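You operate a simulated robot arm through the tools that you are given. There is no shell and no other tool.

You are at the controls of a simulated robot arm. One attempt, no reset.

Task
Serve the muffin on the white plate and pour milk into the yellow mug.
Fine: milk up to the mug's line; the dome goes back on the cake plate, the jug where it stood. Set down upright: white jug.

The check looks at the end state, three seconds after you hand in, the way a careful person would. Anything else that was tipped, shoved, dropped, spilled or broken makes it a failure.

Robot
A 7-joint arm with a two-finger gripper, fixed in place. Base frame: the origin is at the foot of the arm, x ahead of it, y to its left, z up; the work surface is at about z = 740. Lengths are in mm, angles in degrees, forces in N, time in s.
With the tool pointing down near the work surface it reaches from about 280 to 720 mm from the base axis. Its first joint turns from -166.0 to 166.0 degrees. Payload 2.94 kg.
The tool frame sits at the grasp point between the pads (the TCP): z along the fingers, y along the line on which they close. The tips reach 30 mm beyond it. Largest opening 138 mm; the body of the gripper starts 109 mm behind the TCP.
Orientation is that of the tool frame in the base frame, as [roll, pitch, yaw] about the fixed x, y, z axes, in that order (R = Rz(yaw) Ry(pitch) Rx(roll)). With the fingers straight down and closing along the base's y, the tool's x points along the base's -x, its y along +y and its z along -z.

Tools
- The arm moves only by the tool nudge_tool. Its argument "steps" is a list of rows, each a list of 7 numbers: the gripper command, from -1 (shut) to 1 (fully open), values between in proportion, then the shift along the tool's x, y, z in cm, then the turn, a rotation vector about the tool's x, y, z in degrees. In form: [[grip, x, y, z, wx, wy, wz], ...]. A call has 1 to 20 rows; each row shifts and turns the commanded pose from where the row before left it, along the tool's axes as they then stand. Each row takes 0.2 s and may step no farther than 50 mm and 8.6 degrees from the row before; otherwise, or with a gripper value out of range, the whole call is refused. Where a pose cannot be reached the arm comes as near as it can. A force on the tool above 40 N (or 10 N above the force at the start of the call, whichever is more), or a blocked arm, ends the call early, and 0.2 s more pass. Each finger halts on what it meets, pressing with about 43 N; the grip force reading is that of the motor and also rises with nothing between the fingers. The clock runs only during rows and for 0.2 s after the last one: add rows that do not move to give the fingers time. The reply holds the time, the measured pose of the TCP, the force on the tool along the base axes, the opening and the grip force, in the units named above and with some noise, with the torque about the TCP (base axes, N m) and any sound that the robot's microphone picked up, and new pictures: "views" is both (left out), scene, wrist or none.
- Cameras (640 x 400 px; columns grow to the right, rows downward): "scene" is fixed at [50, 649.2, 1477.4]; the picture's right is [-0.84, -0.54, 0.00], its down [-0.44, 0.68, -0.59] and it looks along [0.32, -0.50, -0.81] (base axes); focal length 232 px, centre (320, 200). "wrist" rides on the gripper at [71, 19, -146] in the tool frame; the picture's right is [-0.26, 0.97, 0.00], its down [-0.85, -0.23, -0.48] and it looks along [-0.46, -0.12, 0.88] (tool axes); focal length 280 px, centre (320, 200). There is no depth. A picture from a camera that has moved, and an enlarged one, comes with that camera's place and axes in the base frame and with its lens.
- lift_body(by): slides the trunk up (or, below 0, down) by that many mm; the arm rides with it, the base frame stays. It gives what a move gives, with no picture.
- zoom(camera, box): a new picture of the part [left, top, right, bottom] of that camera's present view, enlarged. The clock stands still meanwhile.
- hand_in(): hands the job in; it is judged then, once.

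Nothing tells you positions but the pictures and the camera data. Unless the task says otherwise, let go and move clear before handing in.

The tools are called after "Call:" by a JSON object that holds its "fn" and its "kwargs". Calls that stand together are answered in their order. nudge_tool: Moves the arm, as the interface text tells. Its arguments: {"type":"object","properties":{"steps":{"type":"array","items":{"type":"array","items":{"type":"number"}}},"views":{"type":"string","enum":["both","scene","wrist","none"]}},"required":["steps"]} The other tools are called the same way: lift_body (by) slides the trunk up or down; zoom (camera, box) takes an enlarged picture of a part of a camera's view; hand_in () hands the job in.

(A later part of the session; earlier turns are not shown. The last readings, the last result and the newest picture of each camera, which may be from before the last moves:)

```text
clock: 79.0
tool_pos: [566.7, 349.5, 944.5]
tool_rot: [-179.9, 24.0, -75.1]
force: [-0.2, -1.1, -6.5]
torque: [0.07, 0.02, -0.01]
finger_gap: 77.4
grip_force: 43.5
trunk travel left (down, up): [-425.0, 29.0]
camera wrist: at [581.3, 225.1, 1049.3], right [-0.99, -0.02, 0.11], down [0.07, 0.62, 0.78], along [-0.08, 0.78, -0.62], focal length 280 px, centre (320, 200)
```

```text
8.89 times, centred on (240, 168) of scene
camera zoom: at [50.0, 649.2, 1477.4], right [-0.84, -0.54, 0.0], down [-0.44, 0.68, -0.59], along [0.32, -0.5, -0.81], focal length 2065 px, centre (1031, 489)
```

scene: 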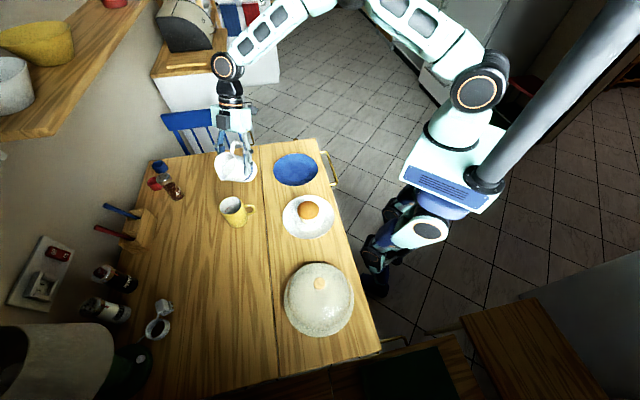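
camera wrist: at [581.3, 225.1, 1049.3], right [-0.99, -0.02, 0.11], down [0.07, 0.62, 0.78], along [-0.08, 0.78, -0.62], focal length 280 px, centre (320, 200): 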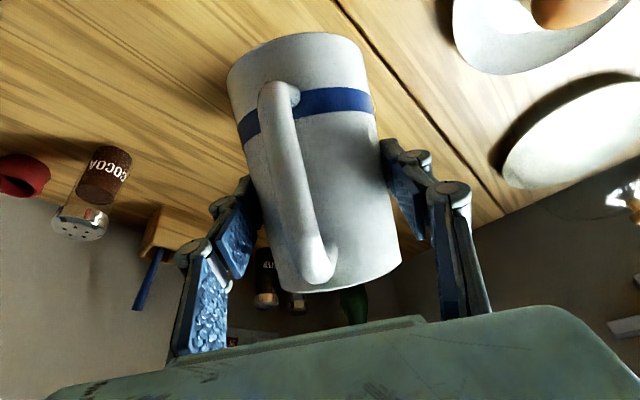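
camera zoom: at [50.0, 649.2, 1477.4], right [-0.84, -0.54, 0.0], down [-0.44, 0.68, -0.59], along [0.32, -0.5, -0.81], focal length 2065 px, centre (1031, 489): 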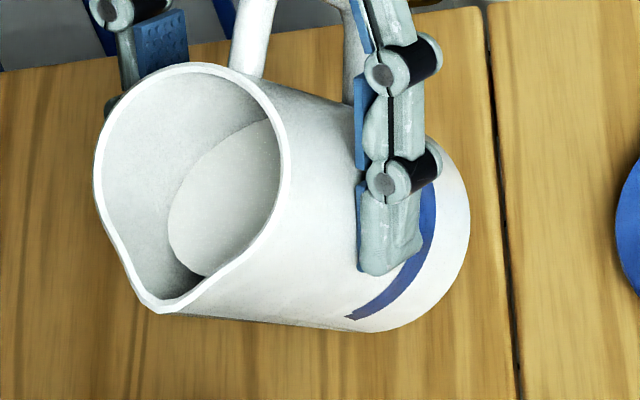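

The tip position matches my model to within about 3 mm. I'll tilt to 42°, which should be below the flow threshold, and lower so the spout is about 45 mm above the mug's rim.

Call:
{"fn": "nudge_tool", "kwargs": {"steps": [[-0.1, 0, 0, 0, 0, 2, 0], [-0.1, 0, 0, 0, 0, 2, 0], [-0.1, 0, 0, 0, 0, 2, 0], [-0.1, 0.42, 0, 1.55, 0, 0, 0], [-0.1, 0.42, 0, 1.55, 0, 0, 0], [-0.1, 0.42, 0, 1.55, 0, 0, 0], [-0.1, 0.42, 0, 1.55, 0, 0, 0], [-0.1, 0, 0, 0, 0, 0, 0], [-0.1, 0, 0, 0, 0, 0, 0]]}}

Call:
{"fn": "zoom", "kwargs": {"camera": "scene", "box": [210, 150, 280, 235]}}

```text
clock: 81.0
tool_pos: [565.0, 352.7, 879.3]
tool_rot: [-180.0, 18.0, -75.0]
force: [-0.3, 0.1, -5.3]
torque: [0.06, 0.0, 0.01]
finger_gap: 77.2
grip_force: 42.8
trunk travel left (down, up): [-425.0, 29.0]
camera wrist: at [577.5, 239.9, 996.8], right [-1.0, -0.01, 0.08], down [0.05, 0.7, 0.71], along [-0.06, 0.72, -0.69], focal length 280 px, centre (320, 200)
```

scene: 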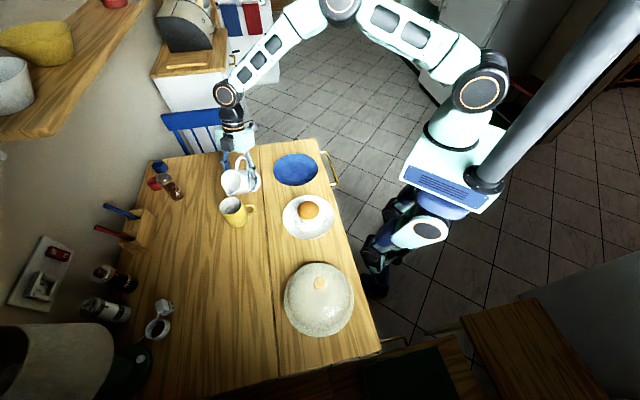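
wrist: 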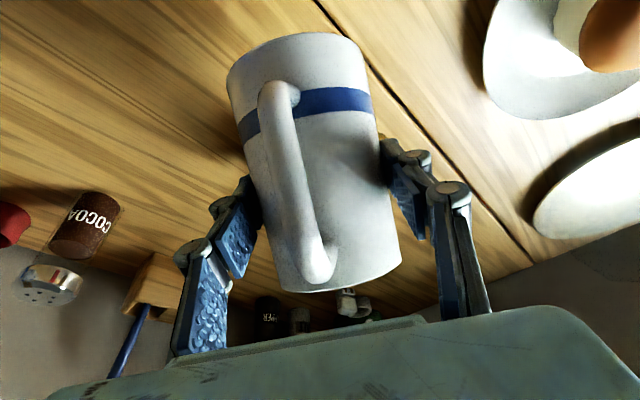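

```text
4.71 times, centred on (245, 192) of scene
camera zoom: at [50.0, 649.2, 1477.4], right [-0.84, -0.54, 0.0], down [-0.44, 0.68, -0.59], along [0.32, -0.5, -0.81], focal length 1093 px, centre (673, 235)
```

zoom: 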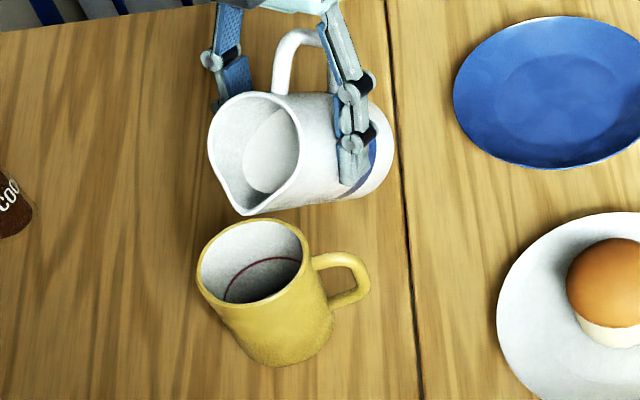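

The spout tip hangs about 12 mm behind the mug's centre and inside its rim. I'll increase the tilt slowly, keeping the tip fixed, and watch for the first flow.

Call:
{"fn": "nudge_tool", "kwargs": {"steps": [[-0.1, -0.04, 0, -0.125, 0, 1, 0], [-0.1, -0.04, 0, -0.125, 0, 1, 0], [-0.1, -0.04, 0, -0.125, 0, 1, 0], [-0.1, -0.035, 0, -0.126, 0, 1, 0], [-0.1, 0, 0, 0, 0, 0, 0], [-0.1, 0, 0, 0, 0, 0, 0]], "views": "scene"}}

Call:
{"fn": "zoom", "kwargs": {"camera": "scene", "box": [215, 160, 265, 235]}}

```text
clock: 82.4
tool_pos: [566.4, 353.8, 884.1]
tool_rot: [-180.0, 14.0, -74.9]
force: [0.4, -0.8, -5.8]
torque: [0.05, 0.01, 0.01]
finger_gap: 77.3
grip_force: 42.9
trunk travel left (down, up): [-425.0, 29.0]
```

scene: 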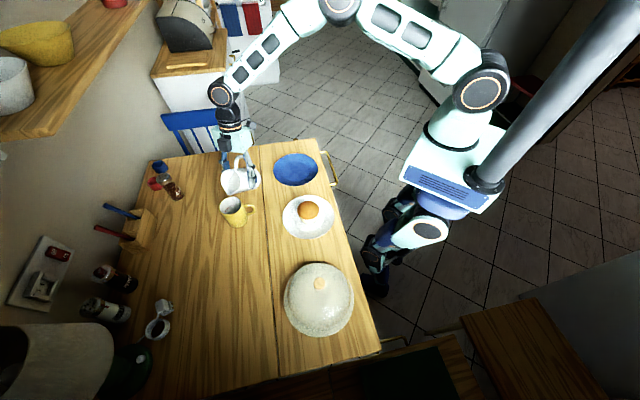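

```text
5.33 times, centred on (240, 198) of scene
camera zoom: at [50.0, 649.2, 1477.4], right [-0.84, -0.54, 0.0], down [-0.44, 0.68, -0.59], along [0.32, -0.5, -0.81], focal length 1239 px, centre (747, 213)
```

zoom: 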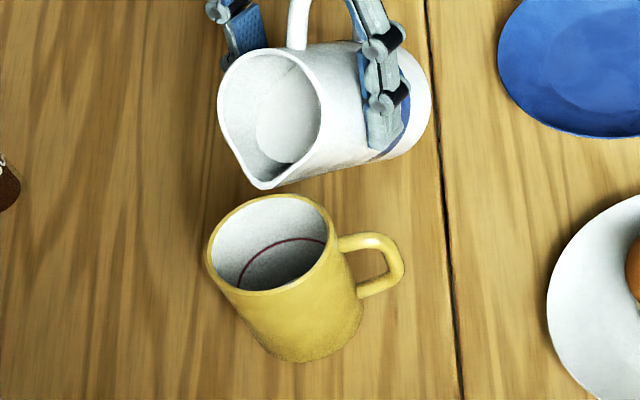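

Call:
{"fn": "nudge_tool", "kwargs": {"steps": [[-0.1, -0.035, 0, -0.126, 0, 1, 0], [-0.1, -0.03, 0, -0.127, 0, 1, 0], [-0.1, -0.03, 0, -0.127, 0, 1, 0], [-0.1, 0, 0, 0, 0, 0, 0], [-0.1, 0, 0, 0, 0, 0, 0]], "views": "scene"}}

Call:
{"fn": "zoom", "kwargs": {"camera": "scene", "box": [215, 160, 265, 235]}}

```text
clock: 83.6
tool_pos: [565.7, 352.5, 890.2]
tool_rot: [179.9, 11.0, -75.0]
force: [0.1, -0.6, -5.8]
torque: [0.09, 0.02, 0.02]
finger_gap: 76.9
grip_force: 43.0
trunk travel left (down, up): [-425.0, 29.0]
```

scene: 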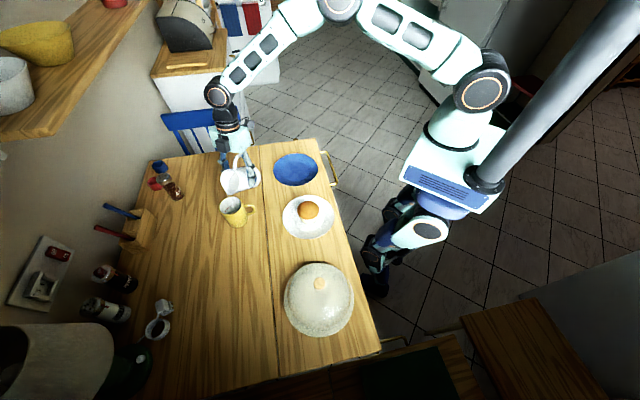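

```text
5.33 times, centred on (240, 198) of scene
camera zoom: at [50.0, 649.2, 1477.4], right [-0.84, -0.54, 0.0], down [-0.44, 0.68, -0.59], along [0.32, -0.5, -0.81], focal length 1239 px, centre (747, 213)
```

zoom: 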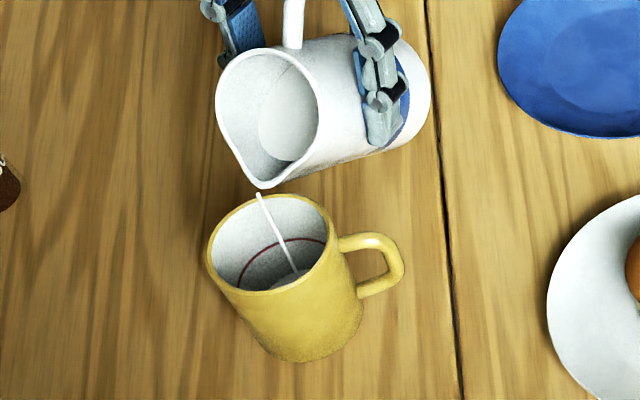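

Flow started at 49° as predicted, and the thin stream lands inside the mug. I'll hold here briefly to see the rate.

Call:
{"fn": "nudge_tool", "kwargs": {"steps": [[-0.1, 0, 0, 0, 0, 0, 0], [-0.1, 0, 0, 0, 0, 0, 0], [-0.1, 0, 0, 0, 0, 0, 0]], "views": "scene"}}

Call:
{"fn": "zoom", "kwargs": {"camera": "scene", "box": [215, 160, 265, 235]}}

```text
clock: 84.4
tool_pos: [566.6, 353.3, 889.8]
tool_rot: [179.9, 11.0, -75.0]
force: [1.3, 0.2, -5.8]
torque: [0.06, -0.01, 0.01]
finger_gap: 77.2
grip_force: 43.1
trunk travel left (down, up): [-425.0, 29.0]
```

scene: 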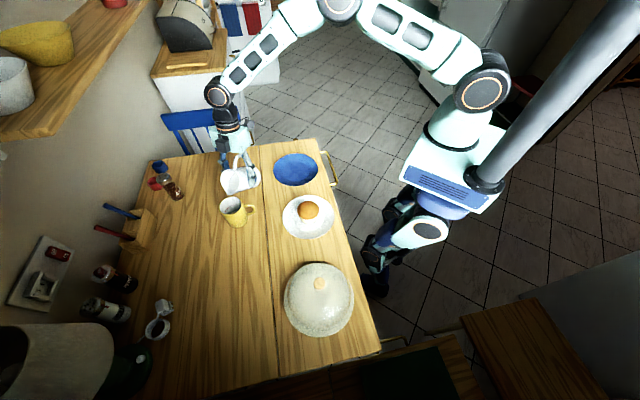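

```text
5.33 times, centred on (240, 198) of scene
camera zoom: at [50.0, 649.2, 1477.4], right [-0.84, -0.54, 0.0], down [-0.44, 0.68, -0.59], along [0.32, -0.5, -0.81], focal length 1239 px, centre (747, 213)
```

zoom: 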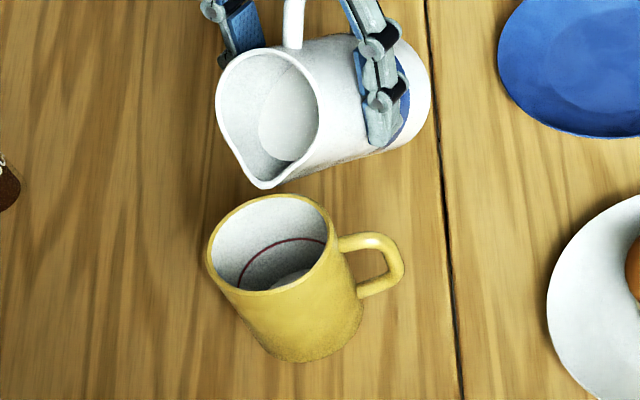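

At a fixed tilt the flow stops by itself, so I can control it by angle. I'll tilt another 4° and measure the mug level.

Call:
{"fn": "nudge_tool", "kwargs": {"steps": [[-0.1, -0.041, 0, -0.125, 0, 1, 0], [-0.1, 0, 0, 0, 0, 0, 0], [-0.1, -0.041, 0, -0.125, 0, 1, 0], [-0.1, 0, 0, 0, 0, 0, 0], [-0.1, 0, 0, 0, 0, 0, 0]], "views": "scene"}}

Call:
{"fn": "zoom", "kwargs": {"camera": "scene", "box": [215, 160, 265, 235]}}

```text
clock: 85.6
tool_pos: [566.7, 351.6, 893.3]
tool_rot: [-180.0, 9.0, -75.1]
force: [1.4, 0.3, -5.1]
torque: [0.08, 0.03, 0.0]
finger_gap: 77.4
grip_force: 43.1
trunk travel left (down, up): [-425.0, 29.0]
```

scene: 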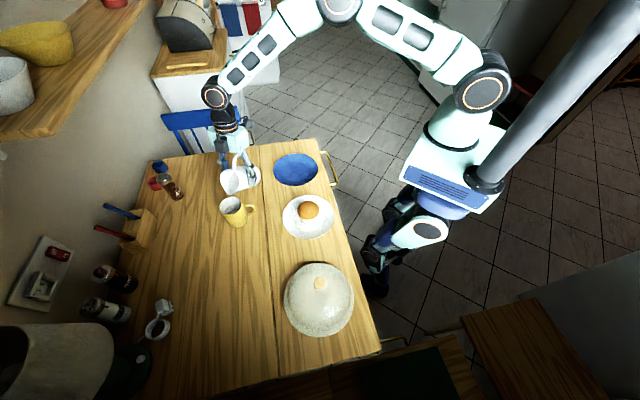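

```text
5.33 times, centred on (240, 198) of scene
camera zoom: at [50.0, 649.2, 1477.4], right [-0.84, -0.54, 0.0], down [-0.44, 0.68, -0.59], along [0.32, -0.5, -0.81], focal length 1239 px, centre (747, 213)
```

zoom: 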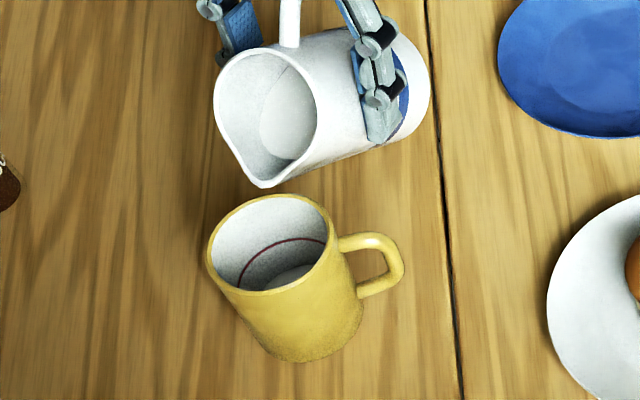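

Call:
{"fn": "nudge_tool", "kwargs": {"steps": [[-0.1, -0.041, 0, -0.125, 0, 1, 0], [-0.1, 0, 0, 0, 0, 0, 0], [-0.1, -0.041, 0, -0.125, 0, 1, 0], [-0.1, 0, 0, 0, 0, 0, 0], [-0.1, -0.041, 0, -0.125, 0, 1, 0], [-0.1, 0, 0, 0, 0, 0, 0], [-0.1, 0, 0, 0, 0, 0, 0], [-0.1, 0, 0, 0, 0, 0, 0]], "views": "scene"}}

Call:
{"fn": "zoom", "kwargs": {"camera": "scene", "box": [215, 180, 265, 235]}}

```text
clock: 87.4
tool_pos: [565.2, 352.7, 896.2]
tool_rot: [180.0, 6.1, -75.0]
force: [-1.3, -0.1, -5.2]
torque: [0.09, 0.0, 0.02]
finger_gap: 77.5
grip_force: 43.1
trunk travel left (down, up): [-425.0, 29.0]
```

scene: 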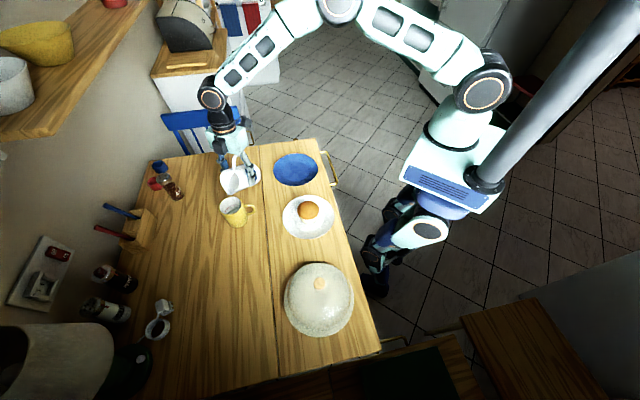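

```text
7.27 times, centred on (240, 208) of scene
camera zoom: at [50.0, 649.2, 1477.4], right [-0.84, -0.54, 0.0], down [-0.44, 0.68, -0.59], along [0.32, -0.5, -0.81], focal length 1689 px, centre (902, 146)
```

zoom: 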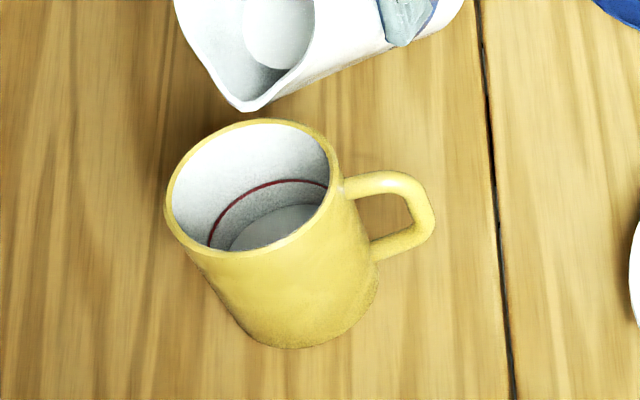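

The level has climbed to roughly 20 mm below the line. I'll tilt another 3°, then measure again.

Call:
{"fn": "nudge_tool", "kwargs": {"steps": [[-0.1, -0.041, 0, -0.125, 0, 1, 0], [-0.1, 0, 0, 0, 0, 0, 0], [-0.1, -0.041, 0, -0.125, 0, 1, 0], [-0.1, 0, 0, 0, 0, 0, 0], [-0.1, -0.041, 0, -0.125, 0, 1, 0], [-0.1, 0, 0, 0, 0, 0, 0], [-0.1, 0, 0, 0, 0, 0, 0], [-0.1, 0, 0, 0, 0, 0, 0], [-0.1, 0, 0, 0, 0, 0, 0]], "views": "scene"}}

Call:
{"fn": "zoom", "kwargs": {"camera": "scene", "box": [215, 180, 265, 235]}}

```text
clock: 89.4
tool_pos: [565.0, 354.5, 900.3]
tool_rot: [179.9, 2.9, -75.0]
force: [-0.6, -0.1, -4.7]
torque: [0.03, 0.05, -0.04]
finger_gap: 77.3
grip_force: 42.8
trunk travel left (down, up): [-425.0, 29.0]
```

scene: 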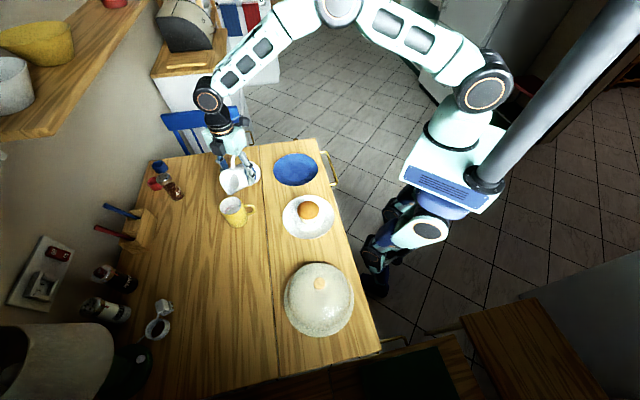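

```text
7.27 times, centred on (240, 208) of scene
camera zoom: at [50.0, 649.2, 1477.4], right [-0.84, -0.54, 0.0], down [-0.44, 0.68, -0.59], along [0.32, -0.5, -0.81], focal length 1689 px, centre (902, 146)
```

zoom: 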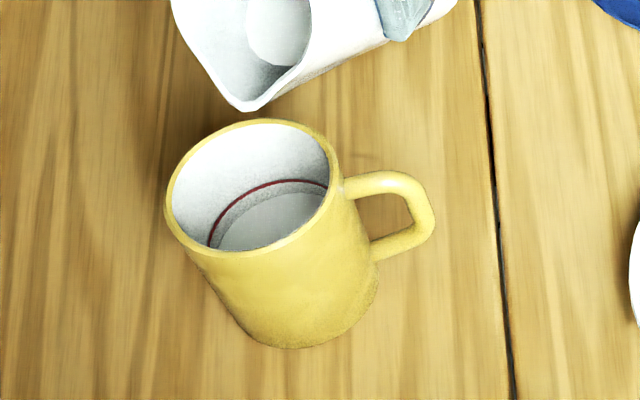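

About 10 mm remain to the line. I'll tilt 1.5° more and measure.

Call:
{"fn": "nudge_tool", "kwargs": {"steps": [[-0.1, -0.041, 0, -0.125, 0, 1, 0], [-0.1, 0, 0, 0, 0, 0, 0], [-0.1, -0.02, 0, -0.0625, 0, 0.5, 0], [-0.1, 0, 0, 0, 0, 0, 0], [-0.1, 0, 0, 0, 0, 0, 0], [-0.1, 0, 0, 0, 0, 0, 0], [-0.1, 0, 0, 0, 0, 0, 0]], "views": "scene"}}

Call:
{"fn": "zoom", "kwargs": {"camera": "scene", "box": [225, 190, 255, 220]}}

```text
clock: 91.0
tool_pos: [565.7, 355.0, 902.4]
tool_rot: [-180.0, 1.5, -75.0]
force: [-0.7, 0.7, -4.9]
torque: [0.08, 0.0, -0.01]
finger_gap: 77.3
grip_force: 42.8
trunk travel left (down, up): [-425.0, 29.0]
```

scene: 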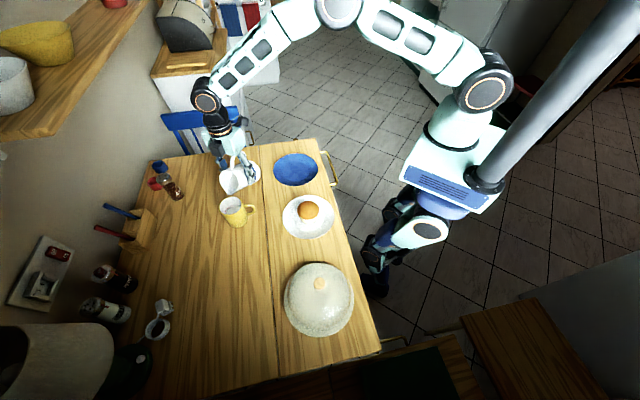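

```text
13.33 times, centred on (240, 205) of scene
camera zoom: at [50.0, 649.2, 1477.4], right [-0.84, -0.54, 0.0], down [-0.44, 0.68, -0.59], along [0.32, -0.5, -0.81], focal length 3097 px, centre (1387, 133)
```

zoom: 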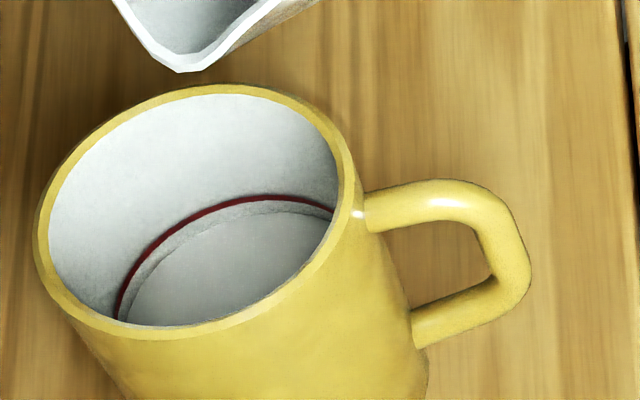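

About 5 mm remain to the middle of the line. I'll go 1° more.

Call:
{"fn": "nudge_tool", "kwargs": {"steps": [[-0.1, -0.02, 0, -0.0625, 0, 0.5, 0], [-0.1, 0, 0, 0, 0, 0, 0], [-0.1, -0.02, 0, -0.0625, 0, 0.5, 0], [-0.1, 0, 0, 0, 0, 0, 0], [-0.1, 0, 0, 0, 0, 0, 0], [-0.1, 0, 0, 0, 0, 0, 0], [-0.1, 0, 0, 0, 0, 0, 0]], "views": "scene"}}

Call:
{"fn": "zoom", "kwargs": {"camera": "scene", "box": [225, 190, 255, 220]}}

```text
clock: 92.6
tool_pos: [566.3, 354.9, 903.3]
tool_rot: [-180.0, 0.6, -75.0]
force: [0.5, -0.7, -5.2]
torque: [0.06, -0.03, 0.0]
finger_gap: 77.3
grip_force: 42.7
trunk travel left (down, up): [-425.0, 29.0]
```

scene: 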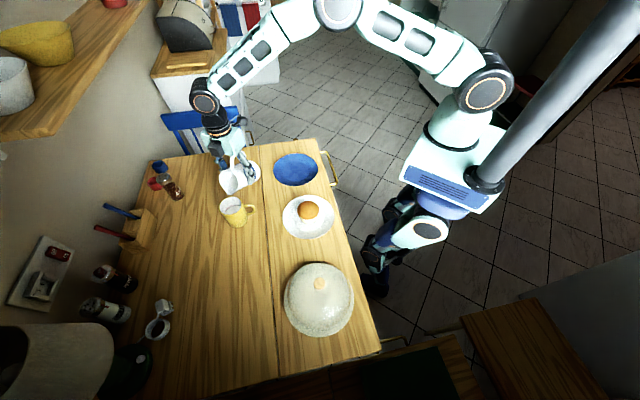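

```text
13.33 times, centred on (240, 205) of scene
camera zoom: at [50.0, 649.2, 1477.4], right [-0.84, -0.54, 0.0], down [-0.44, 0.68, -0.59], along [0.32, -0.5, -0.81], focal length 3097 px, centre (1387, 133)
```

zoom: 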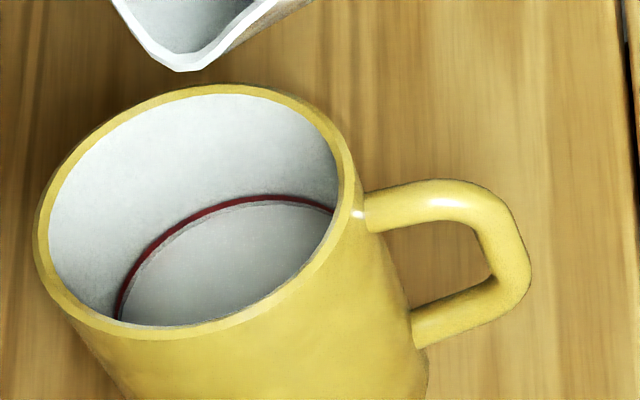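

The milk is now just below the line's lower edge. One tiny increment more.

Call:
{"fn": "nudge_tool", "kwargs": {"steps": [[-0.1, -0.015, 0, -0.044, 0, 0.35, 0], [-0.1, 0, 0, 0, 0, 0, 0], [-0.1, 0, 0, 0, 0, 0, 0], [-0.1, 0, 0, 0, 0, 0, 0], [-0.1, 0, 0, 0, 0, 0, 0]], "views": "scene"}}

Call:
{"fn": "zoom", "kwargs": {"camera": "scene", "box": [227, 193, 247, 213]}}

```text
clock: 93.8
tool_pos: [565.7, 355.9, 903.7]
tool_rot: [-180.0, 0.0, -75.0]
force: [0.8, -1.1, -4.2]
torque: [0.1, 0.03, -0.02]
finger_gap: 77.1
grip_force: 43.0
trunk travel left (down, up): [-425.0, 29.0]
```

scene: 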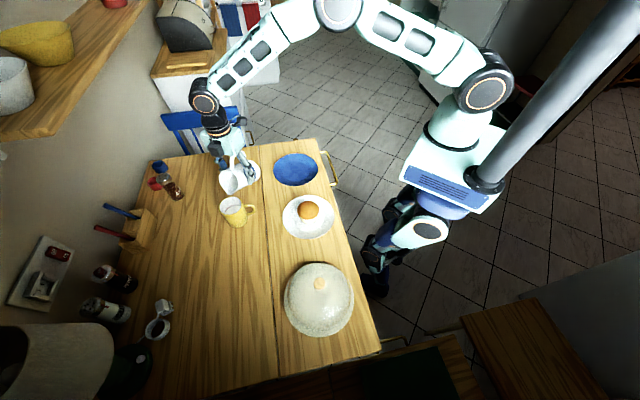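

```text
16.00 times, centred on (237, 203) of scene
camera zoom: at [50.0, 649.2, 1477.4], right [-0.84, -0.54, 0.0], down [-0.44, 0.68, -0.59], along [0.32, -0.5, -0.81], focal length 3717 px, centre (1648, 152)
```

zoom: 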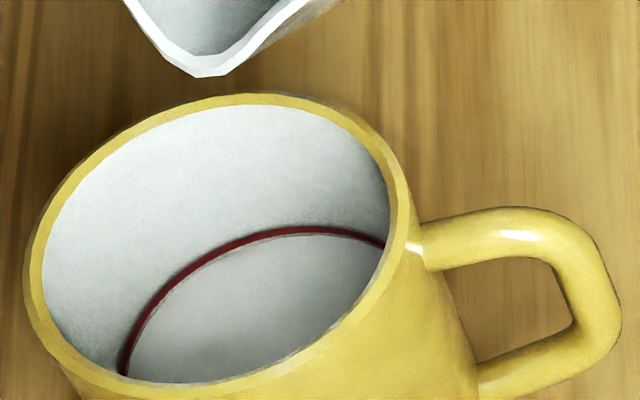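

The milk edge is touching the line. I'll add a last 0.25° to bring it onto the line, then tilt back.

Call:
{"fn": "nudge_tool", "kwargs": {"steps": [[-0.1, -0.01, 0, -0.031, 0, 0.25, 0], [-0.1, 0, 0, 0, 0, 0, 0], [-0.1, 0, 0, 0, 0, 0, 0], [-0.1, 0, 0, 0, 0, 0, 0], [-0.1, 0, 0, 0, 0, 0, 0]], "views": "scene"}}

Call:
{"fn": "zoom", "kwargs": {"camera": "scene", "box": [227, 193, 247, 213]}}

```text
clock: 95.0
tool_pos: [565.8, 355.5, 903.4]
tool_rot: [180.0, -0.1, -75.0]
force: [1.0, 0.7, -4.5]
torque: [0.08, 0.03, 0.0]
finger_gap: 77.5
grip_force: 43.1
trunk travel left (down, up): [-425.0, 29.0]
```

scene: 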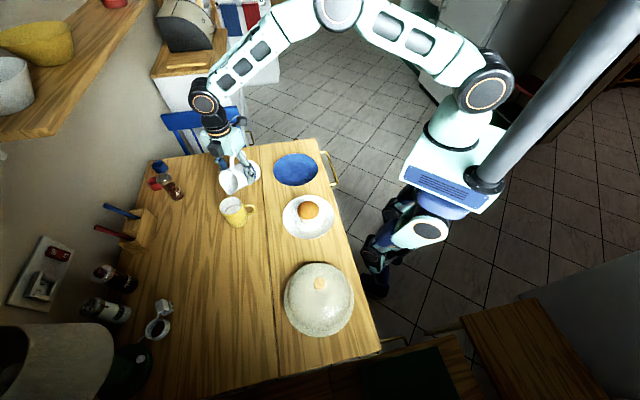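

```text
16.00 times, centred on (237, 203) of scene
camera zoom: at [50.0, 649.2, 1477.4], right [-0.84, -0.54, 0.0], down [-0.44, 0.68, -0.59], along [0.32, -0.5, -0.81], focal length 3717 px, centre (1648, 152)
```

zoom: 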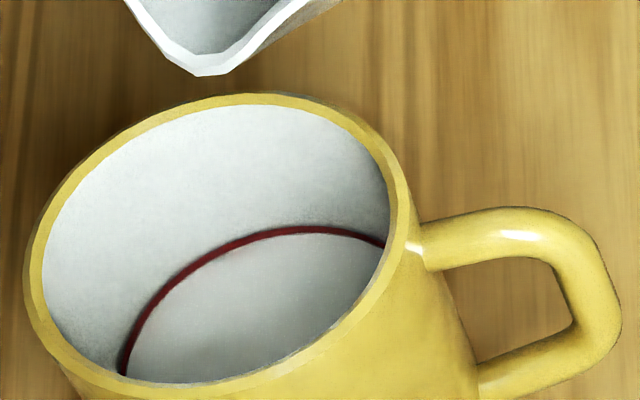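

The milk has reached the line. I'll tilt the jug back to stop any flow, then raise it away from the mug while bringing it upright.

Call:
{"fn": "nudge_tool", "kwargs": {"steps": [[-0.1, 0, 0, 0, 0, -2, 0], [-0.1, 0, 0, 0, 0, -3, 0], [-0.1, 0, 0, 0, 0, -3, 0], [-0.1, 0, 0, 0, 0, -3, 0], [-0.1, 0, 0, 0, 0, -3, 0], [-0.1, 0, 0, 0, 0, 0, 0], [-0.1, 0, 0, 0, 0, 0, 0]], "views": "scene"}}

Call:
{"fn": "zoom", "kwargs": {"camera": "scene", "box": [215, 160, 265, 235]}}

Call:
{"fn": "zoom", "kwargs": {"camera": "scene", "box": [227, 193, 247, 213]}}

```text
clock: 96.6
tool_pos: [565.1, 355.5, 904.1]
tool_rot: [-180.0, 13.9, -75.0]
force: [1.5, -0.5, -5.4]
torque: [0.08, 0.01, 0.03]
finger_gap: 77.2
grip_force: 43.2
trunk travel left (down, up): [-425.0, 29.0]
```

scene: 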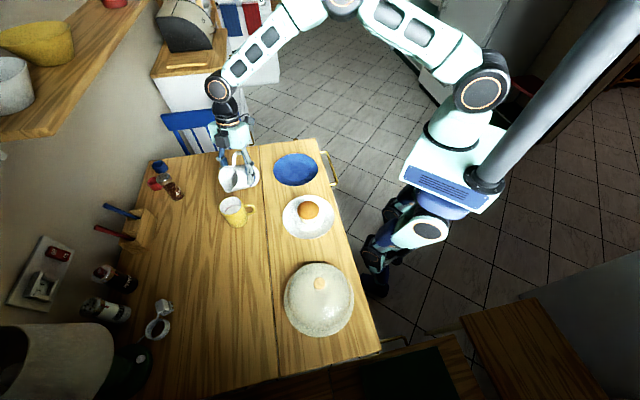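

```text
5.33 times, centred on (240, 198) of scene
camera zoom: at [50.0, 649.2, 1477.4], right [-0.84, -0.54, 0.0], down [-0.44, 0.68, -0.59], along [0.32, -0.5, -0.81], focal length 1239 px, centre (747, 213)
```

zoom: 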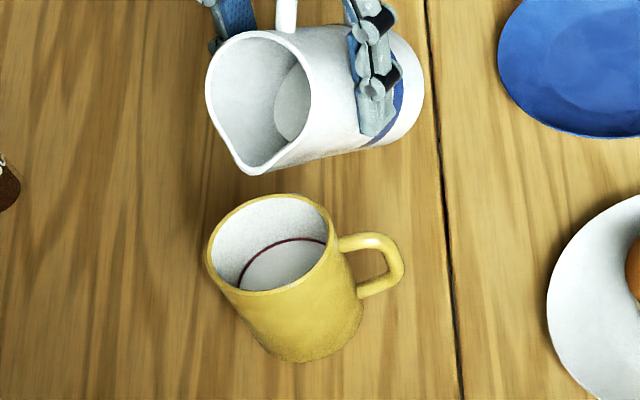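

```text
16.00 times, centred on (237, 203) of scene
camera zoom: at [50.0, 649.2, 1477.4], right [-0.84, -0.54, 0.0], down [-0.44, 0.68, -0.59], along [0.32, -0.5, -0.81], focal length 3717 px, centre (1648, 152)
```

zoom: 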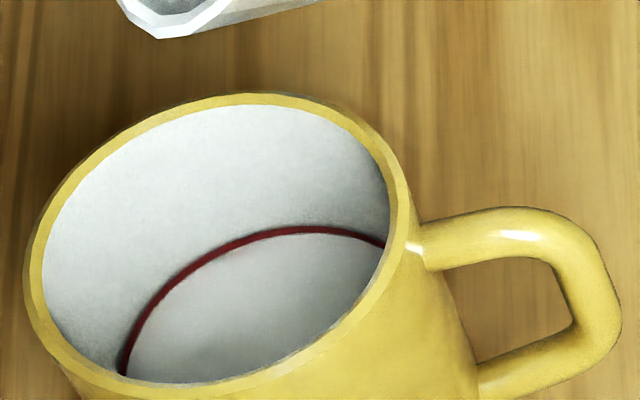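

The milk sits right at the line and nothing has spilled. I'll raise the jug and bring it upright.

Call:
{"fn": "nudge_tool", "kwargs": {"steps": [[-0.1, -0.4, 0, -1.62, 0, 0, 0], [-0.1, -0.4, 0, -1.62, 0, 0, 0], [-0.1, -0.4, 0, -1.62, 0, 0, 0], [-0.1, 0, 0, 0, 0, -2, 0], [-0.1, 0, 0, 0, 0, -4, 0], [-0.1, 0, 0, 0, 0, -4, 0], [-0.1, 0, 0, 0, 0, -4, 0], [-0.1, 0, 0, 0, 0, -4, 0], [-0.1, 0, 0, 0, 0, -4, 0], [-0.1, 0, 0, 0, 0, -4, 0], [-0.1, 0, 0, 0, 0, -4, 0], [-0.1, 0, 0, 0, 0, -4, 0], [-0.1, 0, 0, 0, 0, -4, 0], [-0.1, 0, 0, 0, 0, -4, 0], [-0.1, 0, 0, 0, 0, -4, 0], [-0.1, 0, 0, 0, 0, 0, 0], [-0.1, 0, 0, 0, 0, 0, 0]]}}

Call:
{"fn": "zoom", "kwargs": {"camera": "scene", "box": [195, 120, 295, 235]}}

```text
clock: 100.2
tool_pos: [564.8, 355.7, 954.1]
tool_rot: [-180.0, 59.8, -75.0]
force: [-0.3, 0.7, -4.3]
torque: [-0.04, -0.02, -0.01]
finger_gap: 77.2
grip_force: 43.4
trunk travel left (down, up): [-425.0, 29.0]
camera wrist: at [589.0, 195.1, 965.6], right [-0.97, -0.12, 0.23], down [0.22, 0.07, 0.97], along [-0.14, 0.99, -0.04], focal length 280 px, centre (320, 200)
```

scene: 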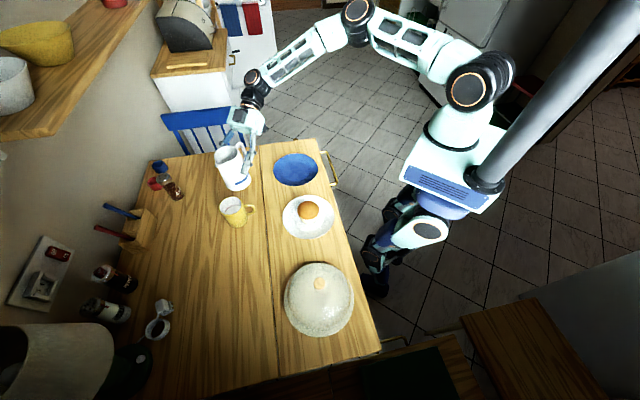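
wrist: 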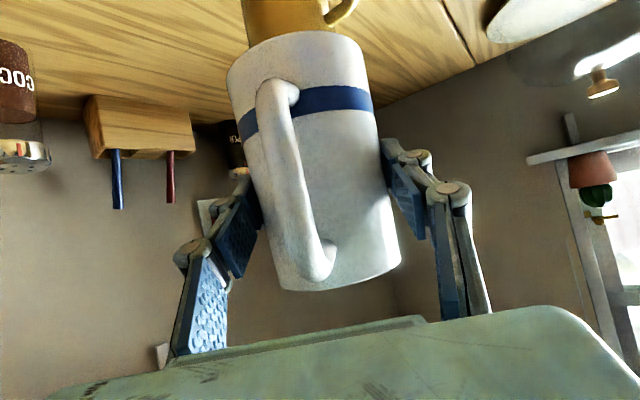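

```text
3.48 times, centred on (245, 178) of scene
camera zoom: at [50.0, 649.2, 1477.4], right [-0.84, -0.54, 0.0], down [-0.44, 0.68, -0.59], along [0.32, -0.5, -0.81], focal length 808 px, centre (581, 278)
```

zoom: 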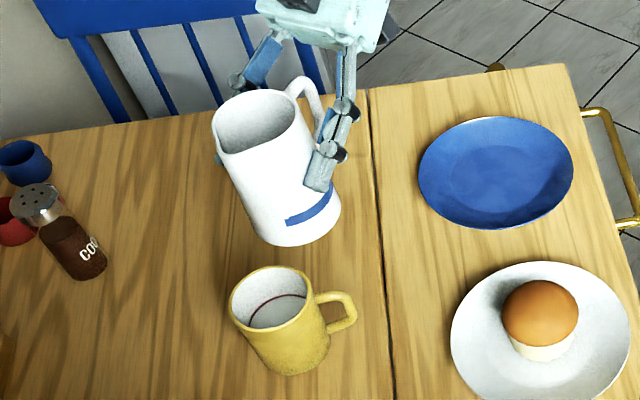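

The jug is upright and the mug shows milk at its line. I'll rotate the jug back to its original heading before carrying it back.

Call:
{"fn": "nudge_tool", "kwargs": {"steps": [[-0.1, 0, 0, 0, 2.6, 0, 1.5], [-0.1, 0, 0, 0, 4.33, 0, 2.5], [-0.1, 0, 0, 0, 4.33, 0, 2.5], [-0.1, 0, 0, 0, 4.33, 0, 2.5], [-0.1, 0, 0, 0, 4.33, 0, 2.5], [-0.1, 0, 0, 0, 4.33, 0, 2.5], [-0.1, 0, 0, 0, 2.6, 0, 1.5], [-0.1, 0, 0, 0, 0, 0, 0]], "views": "scene"}}

```text
clock: 102.0
tool_pos: [565.7, 355.9, 955.3]
tool_rot: [-179.9, 59.9, -106.0]
force: [0.2, 0.1, -4.5]
torque: [0.02, 0.04, -0.02]
finger_gap: 77.1
grip_force: 42.7
trunk travel left (down, up): [-425.0, 29.0]
```

scene: 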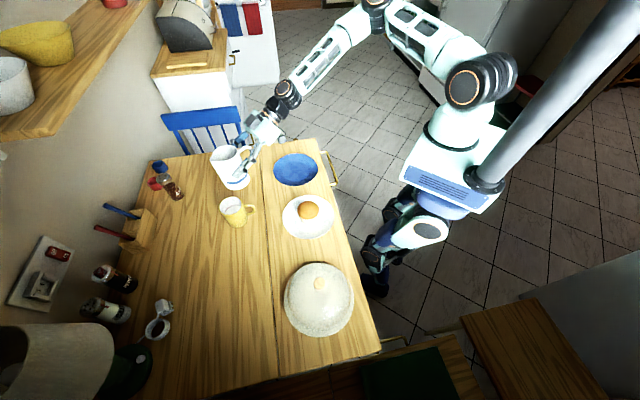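

The heading is restored to yaw −106. I'll carry the jug back above where it stood.

Call:
{"fn": "nudge_tool", "kwargs": {"steps": [[-0.1, 0.2, -1.5, -0.34, 0, 0, 0], [-0.1, 0.33, -2.5, -0.57, 0, 0, 0], [-0.1, 0.33, -2.5, -0.57, 0, 0, 0], [-0.1, 0.33, -2.5, -0.57, 0, 0, 0], [-0.1, 0.33, -2.5, -0.57, 0, 0, 0], [-0.1, 0.33, -2.5, -0.57, 0, 0, 0], [-0.1, 0.33, -2.5, -0.57, 0, 0, 0], [-0.1, 0.35, -2.51, -0.62, 0, 0, 0], [-0.1, 0, 0, 0, 0, 0, 0], [-0.1, 0, 0, 0, 0, 0, 0]], "views": "both"}}

```text
clock: 104.2
tool_pos: [733.7, 256.6, 955.1]
tool_rot: [-179.8, 59.9, -105.9]
force: [-0.8, -0.5, -4.5]
torque: [-0.04, 0.03, -0.02]
finger_gap: 77.4
grip_force: 42.9
trunk travel left (down, up): [-425.0, 29.0]
camera wrist: at [671.4, 105.6, 966.5], right [-0.89, 0.39, 0.23], down [0.23, -0.05, 0.97], along [0.39, 0.92, -0.04], focal length 280 px, centre (320, 200)
```

scene: 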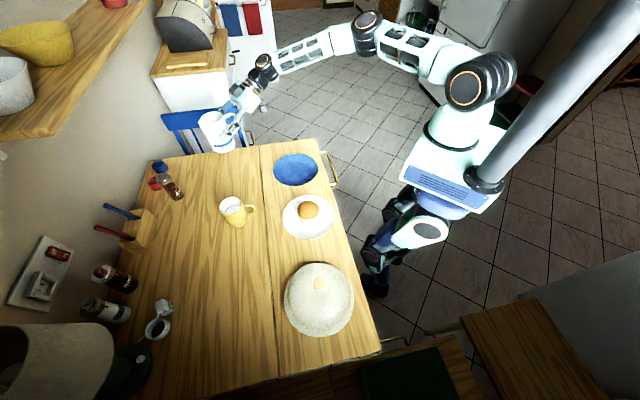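
wrist: 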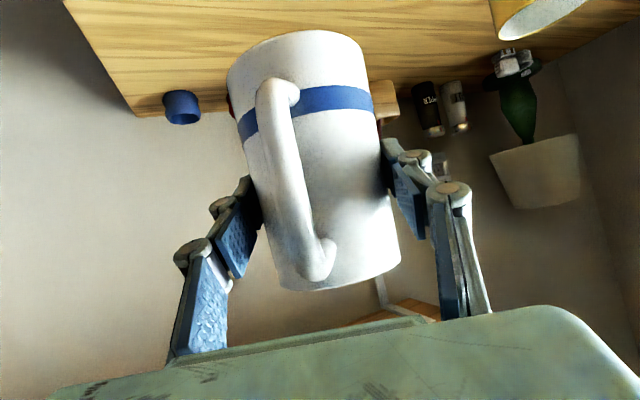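

I'll lower towards the table, stopping a few millimetres short.

Call:
{"fn": "nudge_tool", "kwargs": {"steps": [[-0.1, 1.3, 0, 0.75, 0, 0, 0], [-0.1, 2.1, 0, 1.21, 0, 0, 0], [-0.1, 2.1, 0, 1.21, 0, 0, 0], [-0.1, 2.1, 0, 1.21, 0, 0, 0], [-0.1, 2.1, 0, 1.21, 0, 0, 0], [-0.1, 1.7, 0, 0.98, 0, 0, 0], [-0.1, 0, 0, 0, 0, 0, 0], [-0.1, 0, 0, 0, 0, 0, 0]], "views": "both"}}

Call:
{"fn": "zoom", "kwargs": {"camera": "scene", "box": [200, 130, 260, 190]}}

Call:
{"fn": "zoom", "kwargs": {"camera": "wrist", "box": [120, 0, 520, 300]}}

```text
clock: 106.0
tool_pos: [733.3, 254.8, 820.6]
tool_rot: [-179.9, 59.9, -105.9]
force: [-0.1, 0.3, -4.3]
torque: [-0.02, 0.02, 0.01]
finger_gap: 77.4
grip_force: 42.8
trunk travel left (down, up): [-425.0, 29.0]
camera wrist: at [671.5, 105.0, 833.1], right [-0.89, 0.39, 0.23], down [0.22, -0.05, 0.97], along [0.39, 0.92, -0.04], focal length 280 px, centre (320, 200)
```

scene: 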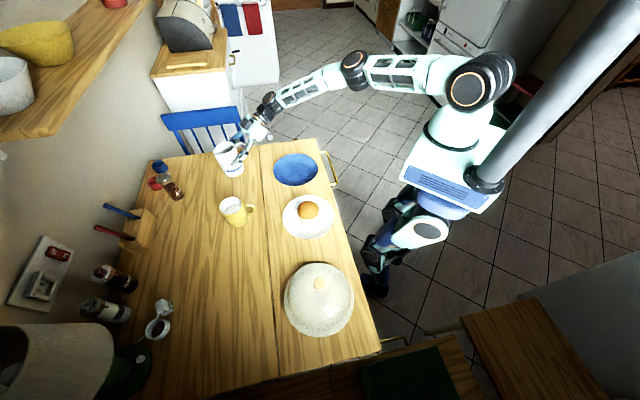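
wrist: 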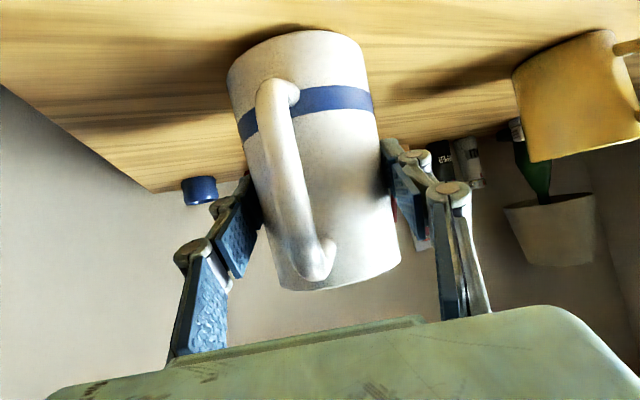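

```text
6.67 times, centred on (230, 160) of scene
camera zoom: at [50.0, 649.2, 1477.4], right [-0.84, -0.54, 0.0], down [-0.44, 0.68, -0.59], along [0.32, -0.5, -0.81], focal length 1549 px, centre (920, 467)
```

zoom: 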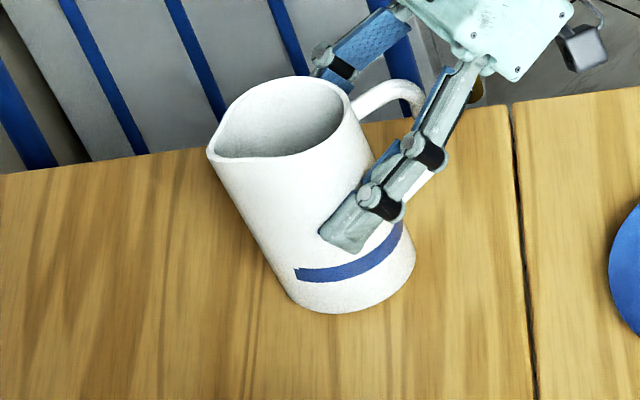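

```text
1.33 times, centred on (320, 150) of wrist
camera zoom: at [671.5, 105.0, 833.1], right [-0.89, 0.39, 0.23], down [0.22, -0.05, 0.97], along [0.39, 0.92, -0.04], focal length 374 px, centre (320, 267)
```

zoom: 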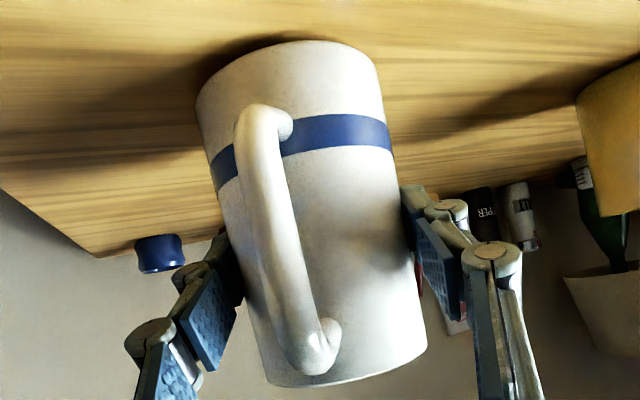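

Call:
{"fn": "nudge_tool", "kwargs": {"steps": [[-0.1, 0.173, 0, 0.1, 0, 0, 0], [-0.1, 0, 0, 0, 0, 0, 0]], "views": "none"}}

```text
clock: 106.6
tool_pos: [733.3, 253.5, 819.2]
tool_rot: [-179.8, 59.9, -105.9]
force: [-0.1, -0.2, -4.1]
torque: [-0.02, -0.01, 0.0]
finger_gap: 77.7
grip_force: 42.8
trunk travel left (down, up): [-425.0, 29.0]
```

Call:
{"fn": "nudge_tool", "kwargs": {"steps": [[-0.1, 0.13, 0, 0.075, 0, 0, 0], [-0.1, 0, 0, 0, 0, 0, 0]], "views": "none"}}

```text
clock: 107.2
tool_pos: [733.9, 255.1, 818.7]
tool_rot: [-180.0, 59.9, -106.0]
force: [0.1, 0.3, -4.6]
torque: [-0.02, 0.01, 0.02]
finger_gap: 77.3
grip_force: 42.8
trunk travel left (down, up): [-425.0, 29.0]
```

Call:
{"fn": "nudge_tool", "kwargs": {"steps": [[-0.1, 0.13, 0, 0.075, 0, 0, 0], [-0.1, 0, 0, 0, 0, 0, 0]], "views": "none"}}

```text
clock: 107.8
tool_pos: [733.2, 254.2, 816.6]
tool_rot: [-179.9, 59.9, -105.8]
force: [0.1, -1.2, -2.0]
torque: [-0.04, -0.13, -0.04]
finger_gap: 77.4
grip_force: 43.0
trunk travel left (down, up): [-425.0, 29.0]
```

Call:
{"fn": "nudge_tool", "kwargs": {"steps": [[-0.1, 0.087, 0, 0.05, 0, 0, 0], [-0.1, 0, 0, 0, 0, 0, 0]], "views": "both"}}

Call:
{"fn": "zoom", "kwargs": {"camera": "scene", "box": [200, 130, 260, 190]}}

Call:
{"fn": "zoom", "kwargs": {"camera": "wrist", "box": [120, 0, 520, 300]}}

```text
clock: 108.4
tool_pos: [732.4, 254.2, 817.0]
tool_rot: [-179.9, 60.1, -105.9]
force: [-1.8, -1.1, 3.4]
torque: [-0.19, -0.16, -0.06]
finger_gap: 77.3
grip_force: 43.5
trunk travel left (down, up): [-425.0, 29.0]
camera wrist: at [670.9, 104.7, 828.9], right [-0.89, 0.39, 0.23], down [0.22, -0.05, 0.97], along [0.39, 0.92, -0.04], focal length 280 px, centre (320, 200)
```

scene: 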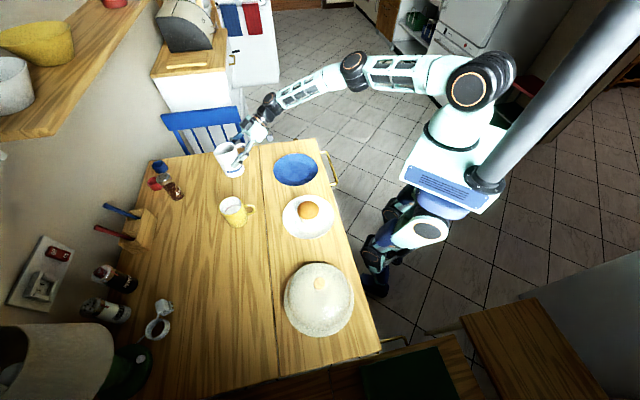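
wrist: 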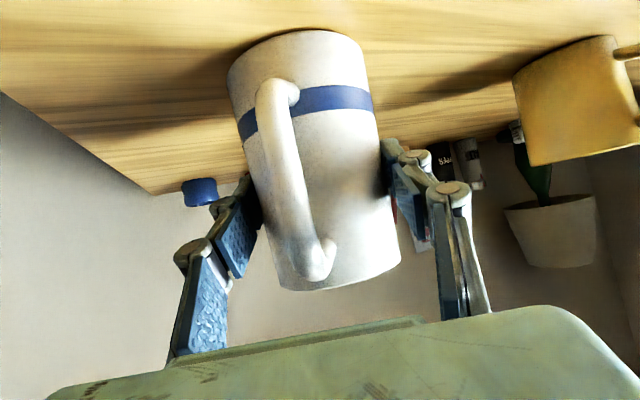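

```text
6.67 times, centred on (230, 160) of scene
camera zoom: at [50.0, 649.2, 1477.4], right [-0.84, -0.54, 0.0], down [-0.44, 0.68, -0.59], along [0.32, -0.5, -0.81], focal length 1549 px, centre (920, 467)
```

zoom: 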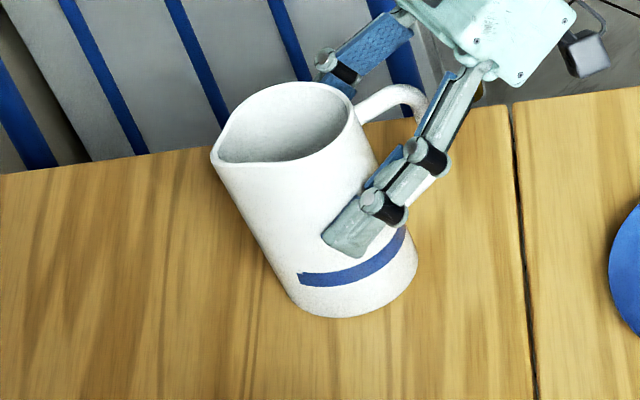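

```text
1.33 times, centred on (320, 150) of wrist
camera zoom: at [670.9, 104.7, 828.9], right [-0.89, 0.39, 0.23], down [0.22, -0.05, 0.97], along [0.39, 0.92, -0.04], focal length 374 px, centre (320, 267)
```

zoom: 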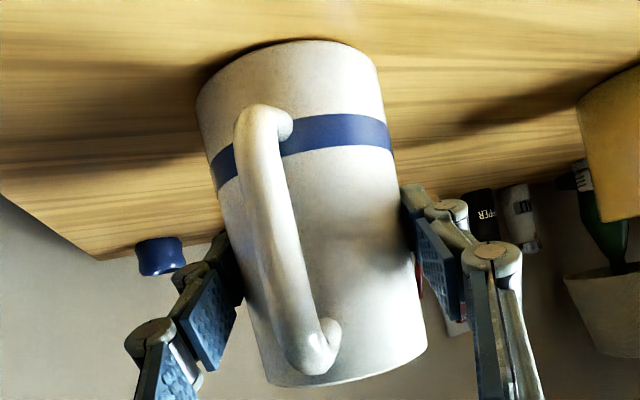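

The jug is on the table in a position matching the original picture. I'll open the fingers and back straight out along the handle direction.

Call:
{"fn": "nudge_tool", "kwargs": {"steps": [[0.2, 0, 0, 0, 0, 0, 0], [0.4, 0, 0, 0, 0, 0, 0], [0.6, 0, 0, 0, 0, 0, 0], [0.7, 0, 0, 0, 0, 0, 0], [0.7, 0, 0, 0, 0, 0, 0]], "views": "both"}}

Call:
{"fn": "zoom", "kwargs": {"camera": "scene", "box": [200, 130, 260, 190]}}

Call:
{"fn": "zoom", "kwargs": {"camera": "wrist", "box": [120, 0, 520, 300]}}

```text
clock: 109.6
tool_pos: [733.6, 255.6, 816.1]
tool_rot: [-179.9, 59.9, -105.9]
force: [-0.1, 0.5, -0.8]
torque: [0.01, -0.02, -0.02]
finger_gap: 117.4
grip_force: 0.1
trunk travel left (down, up): [-425.0, 29.0]
camera wrist: at [671.0, 104.7, 827.8], right [-0.89, 0.39, 0.23], down [0.22, -0.05, 0.97], along [0.39, 0.92, -0.04], focal length 280 px, centre (320, 200)
```

scene: 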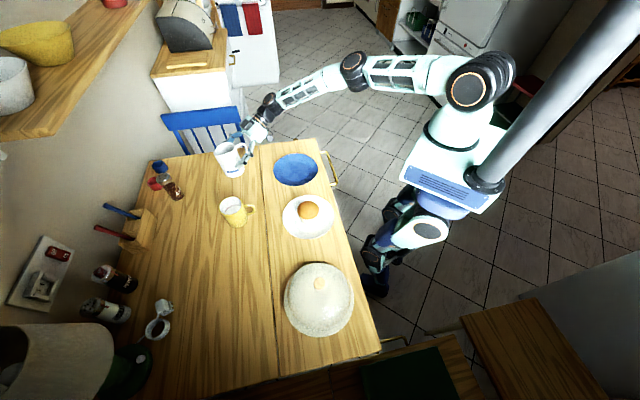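
wrist: 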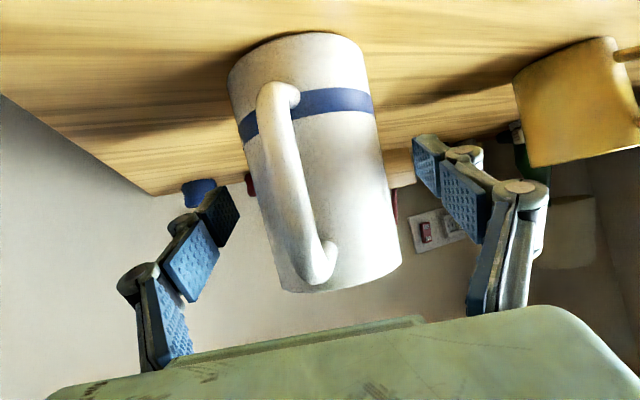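

```text
6.67 times, centred on (230, 160) of scene
camera zoom: at [50.0, 649.2, 1477.4], right [-0.84, -0.54, 0.0], down [-0.44, 0.68, -0.59], along [0.32, -0.5, -0.81], focal length 1549 px, centre (920, 467)
```

zoom: 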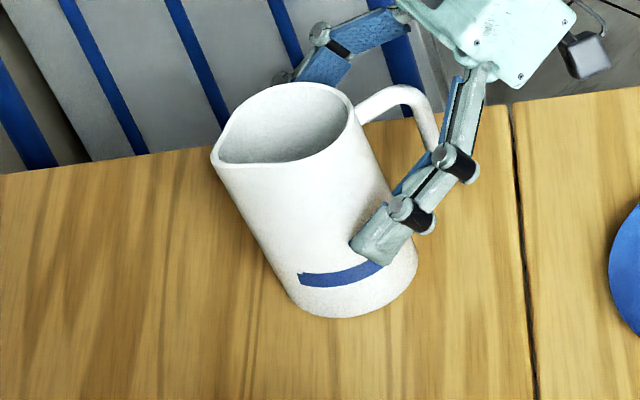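

```text
1.33 times, centred on (320, 150) of wrist
camera zoom: at [671.0, 104.7, 827.8], right [-0.89, 0.39, 0.23], down [0.22, -0.05, 0.97], along [0.39, 0.92, -0.04], focal length 374 px, centre (320, 267)
```

zoom: 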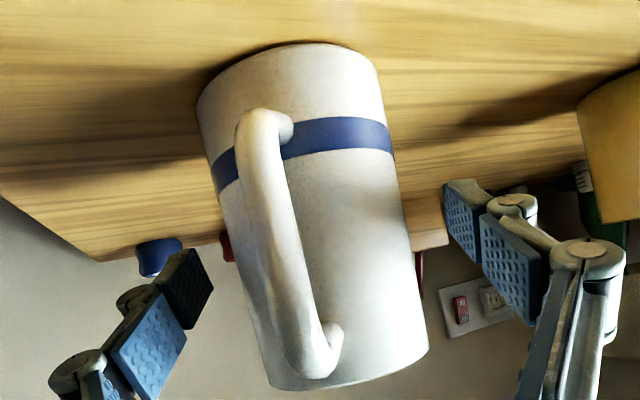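

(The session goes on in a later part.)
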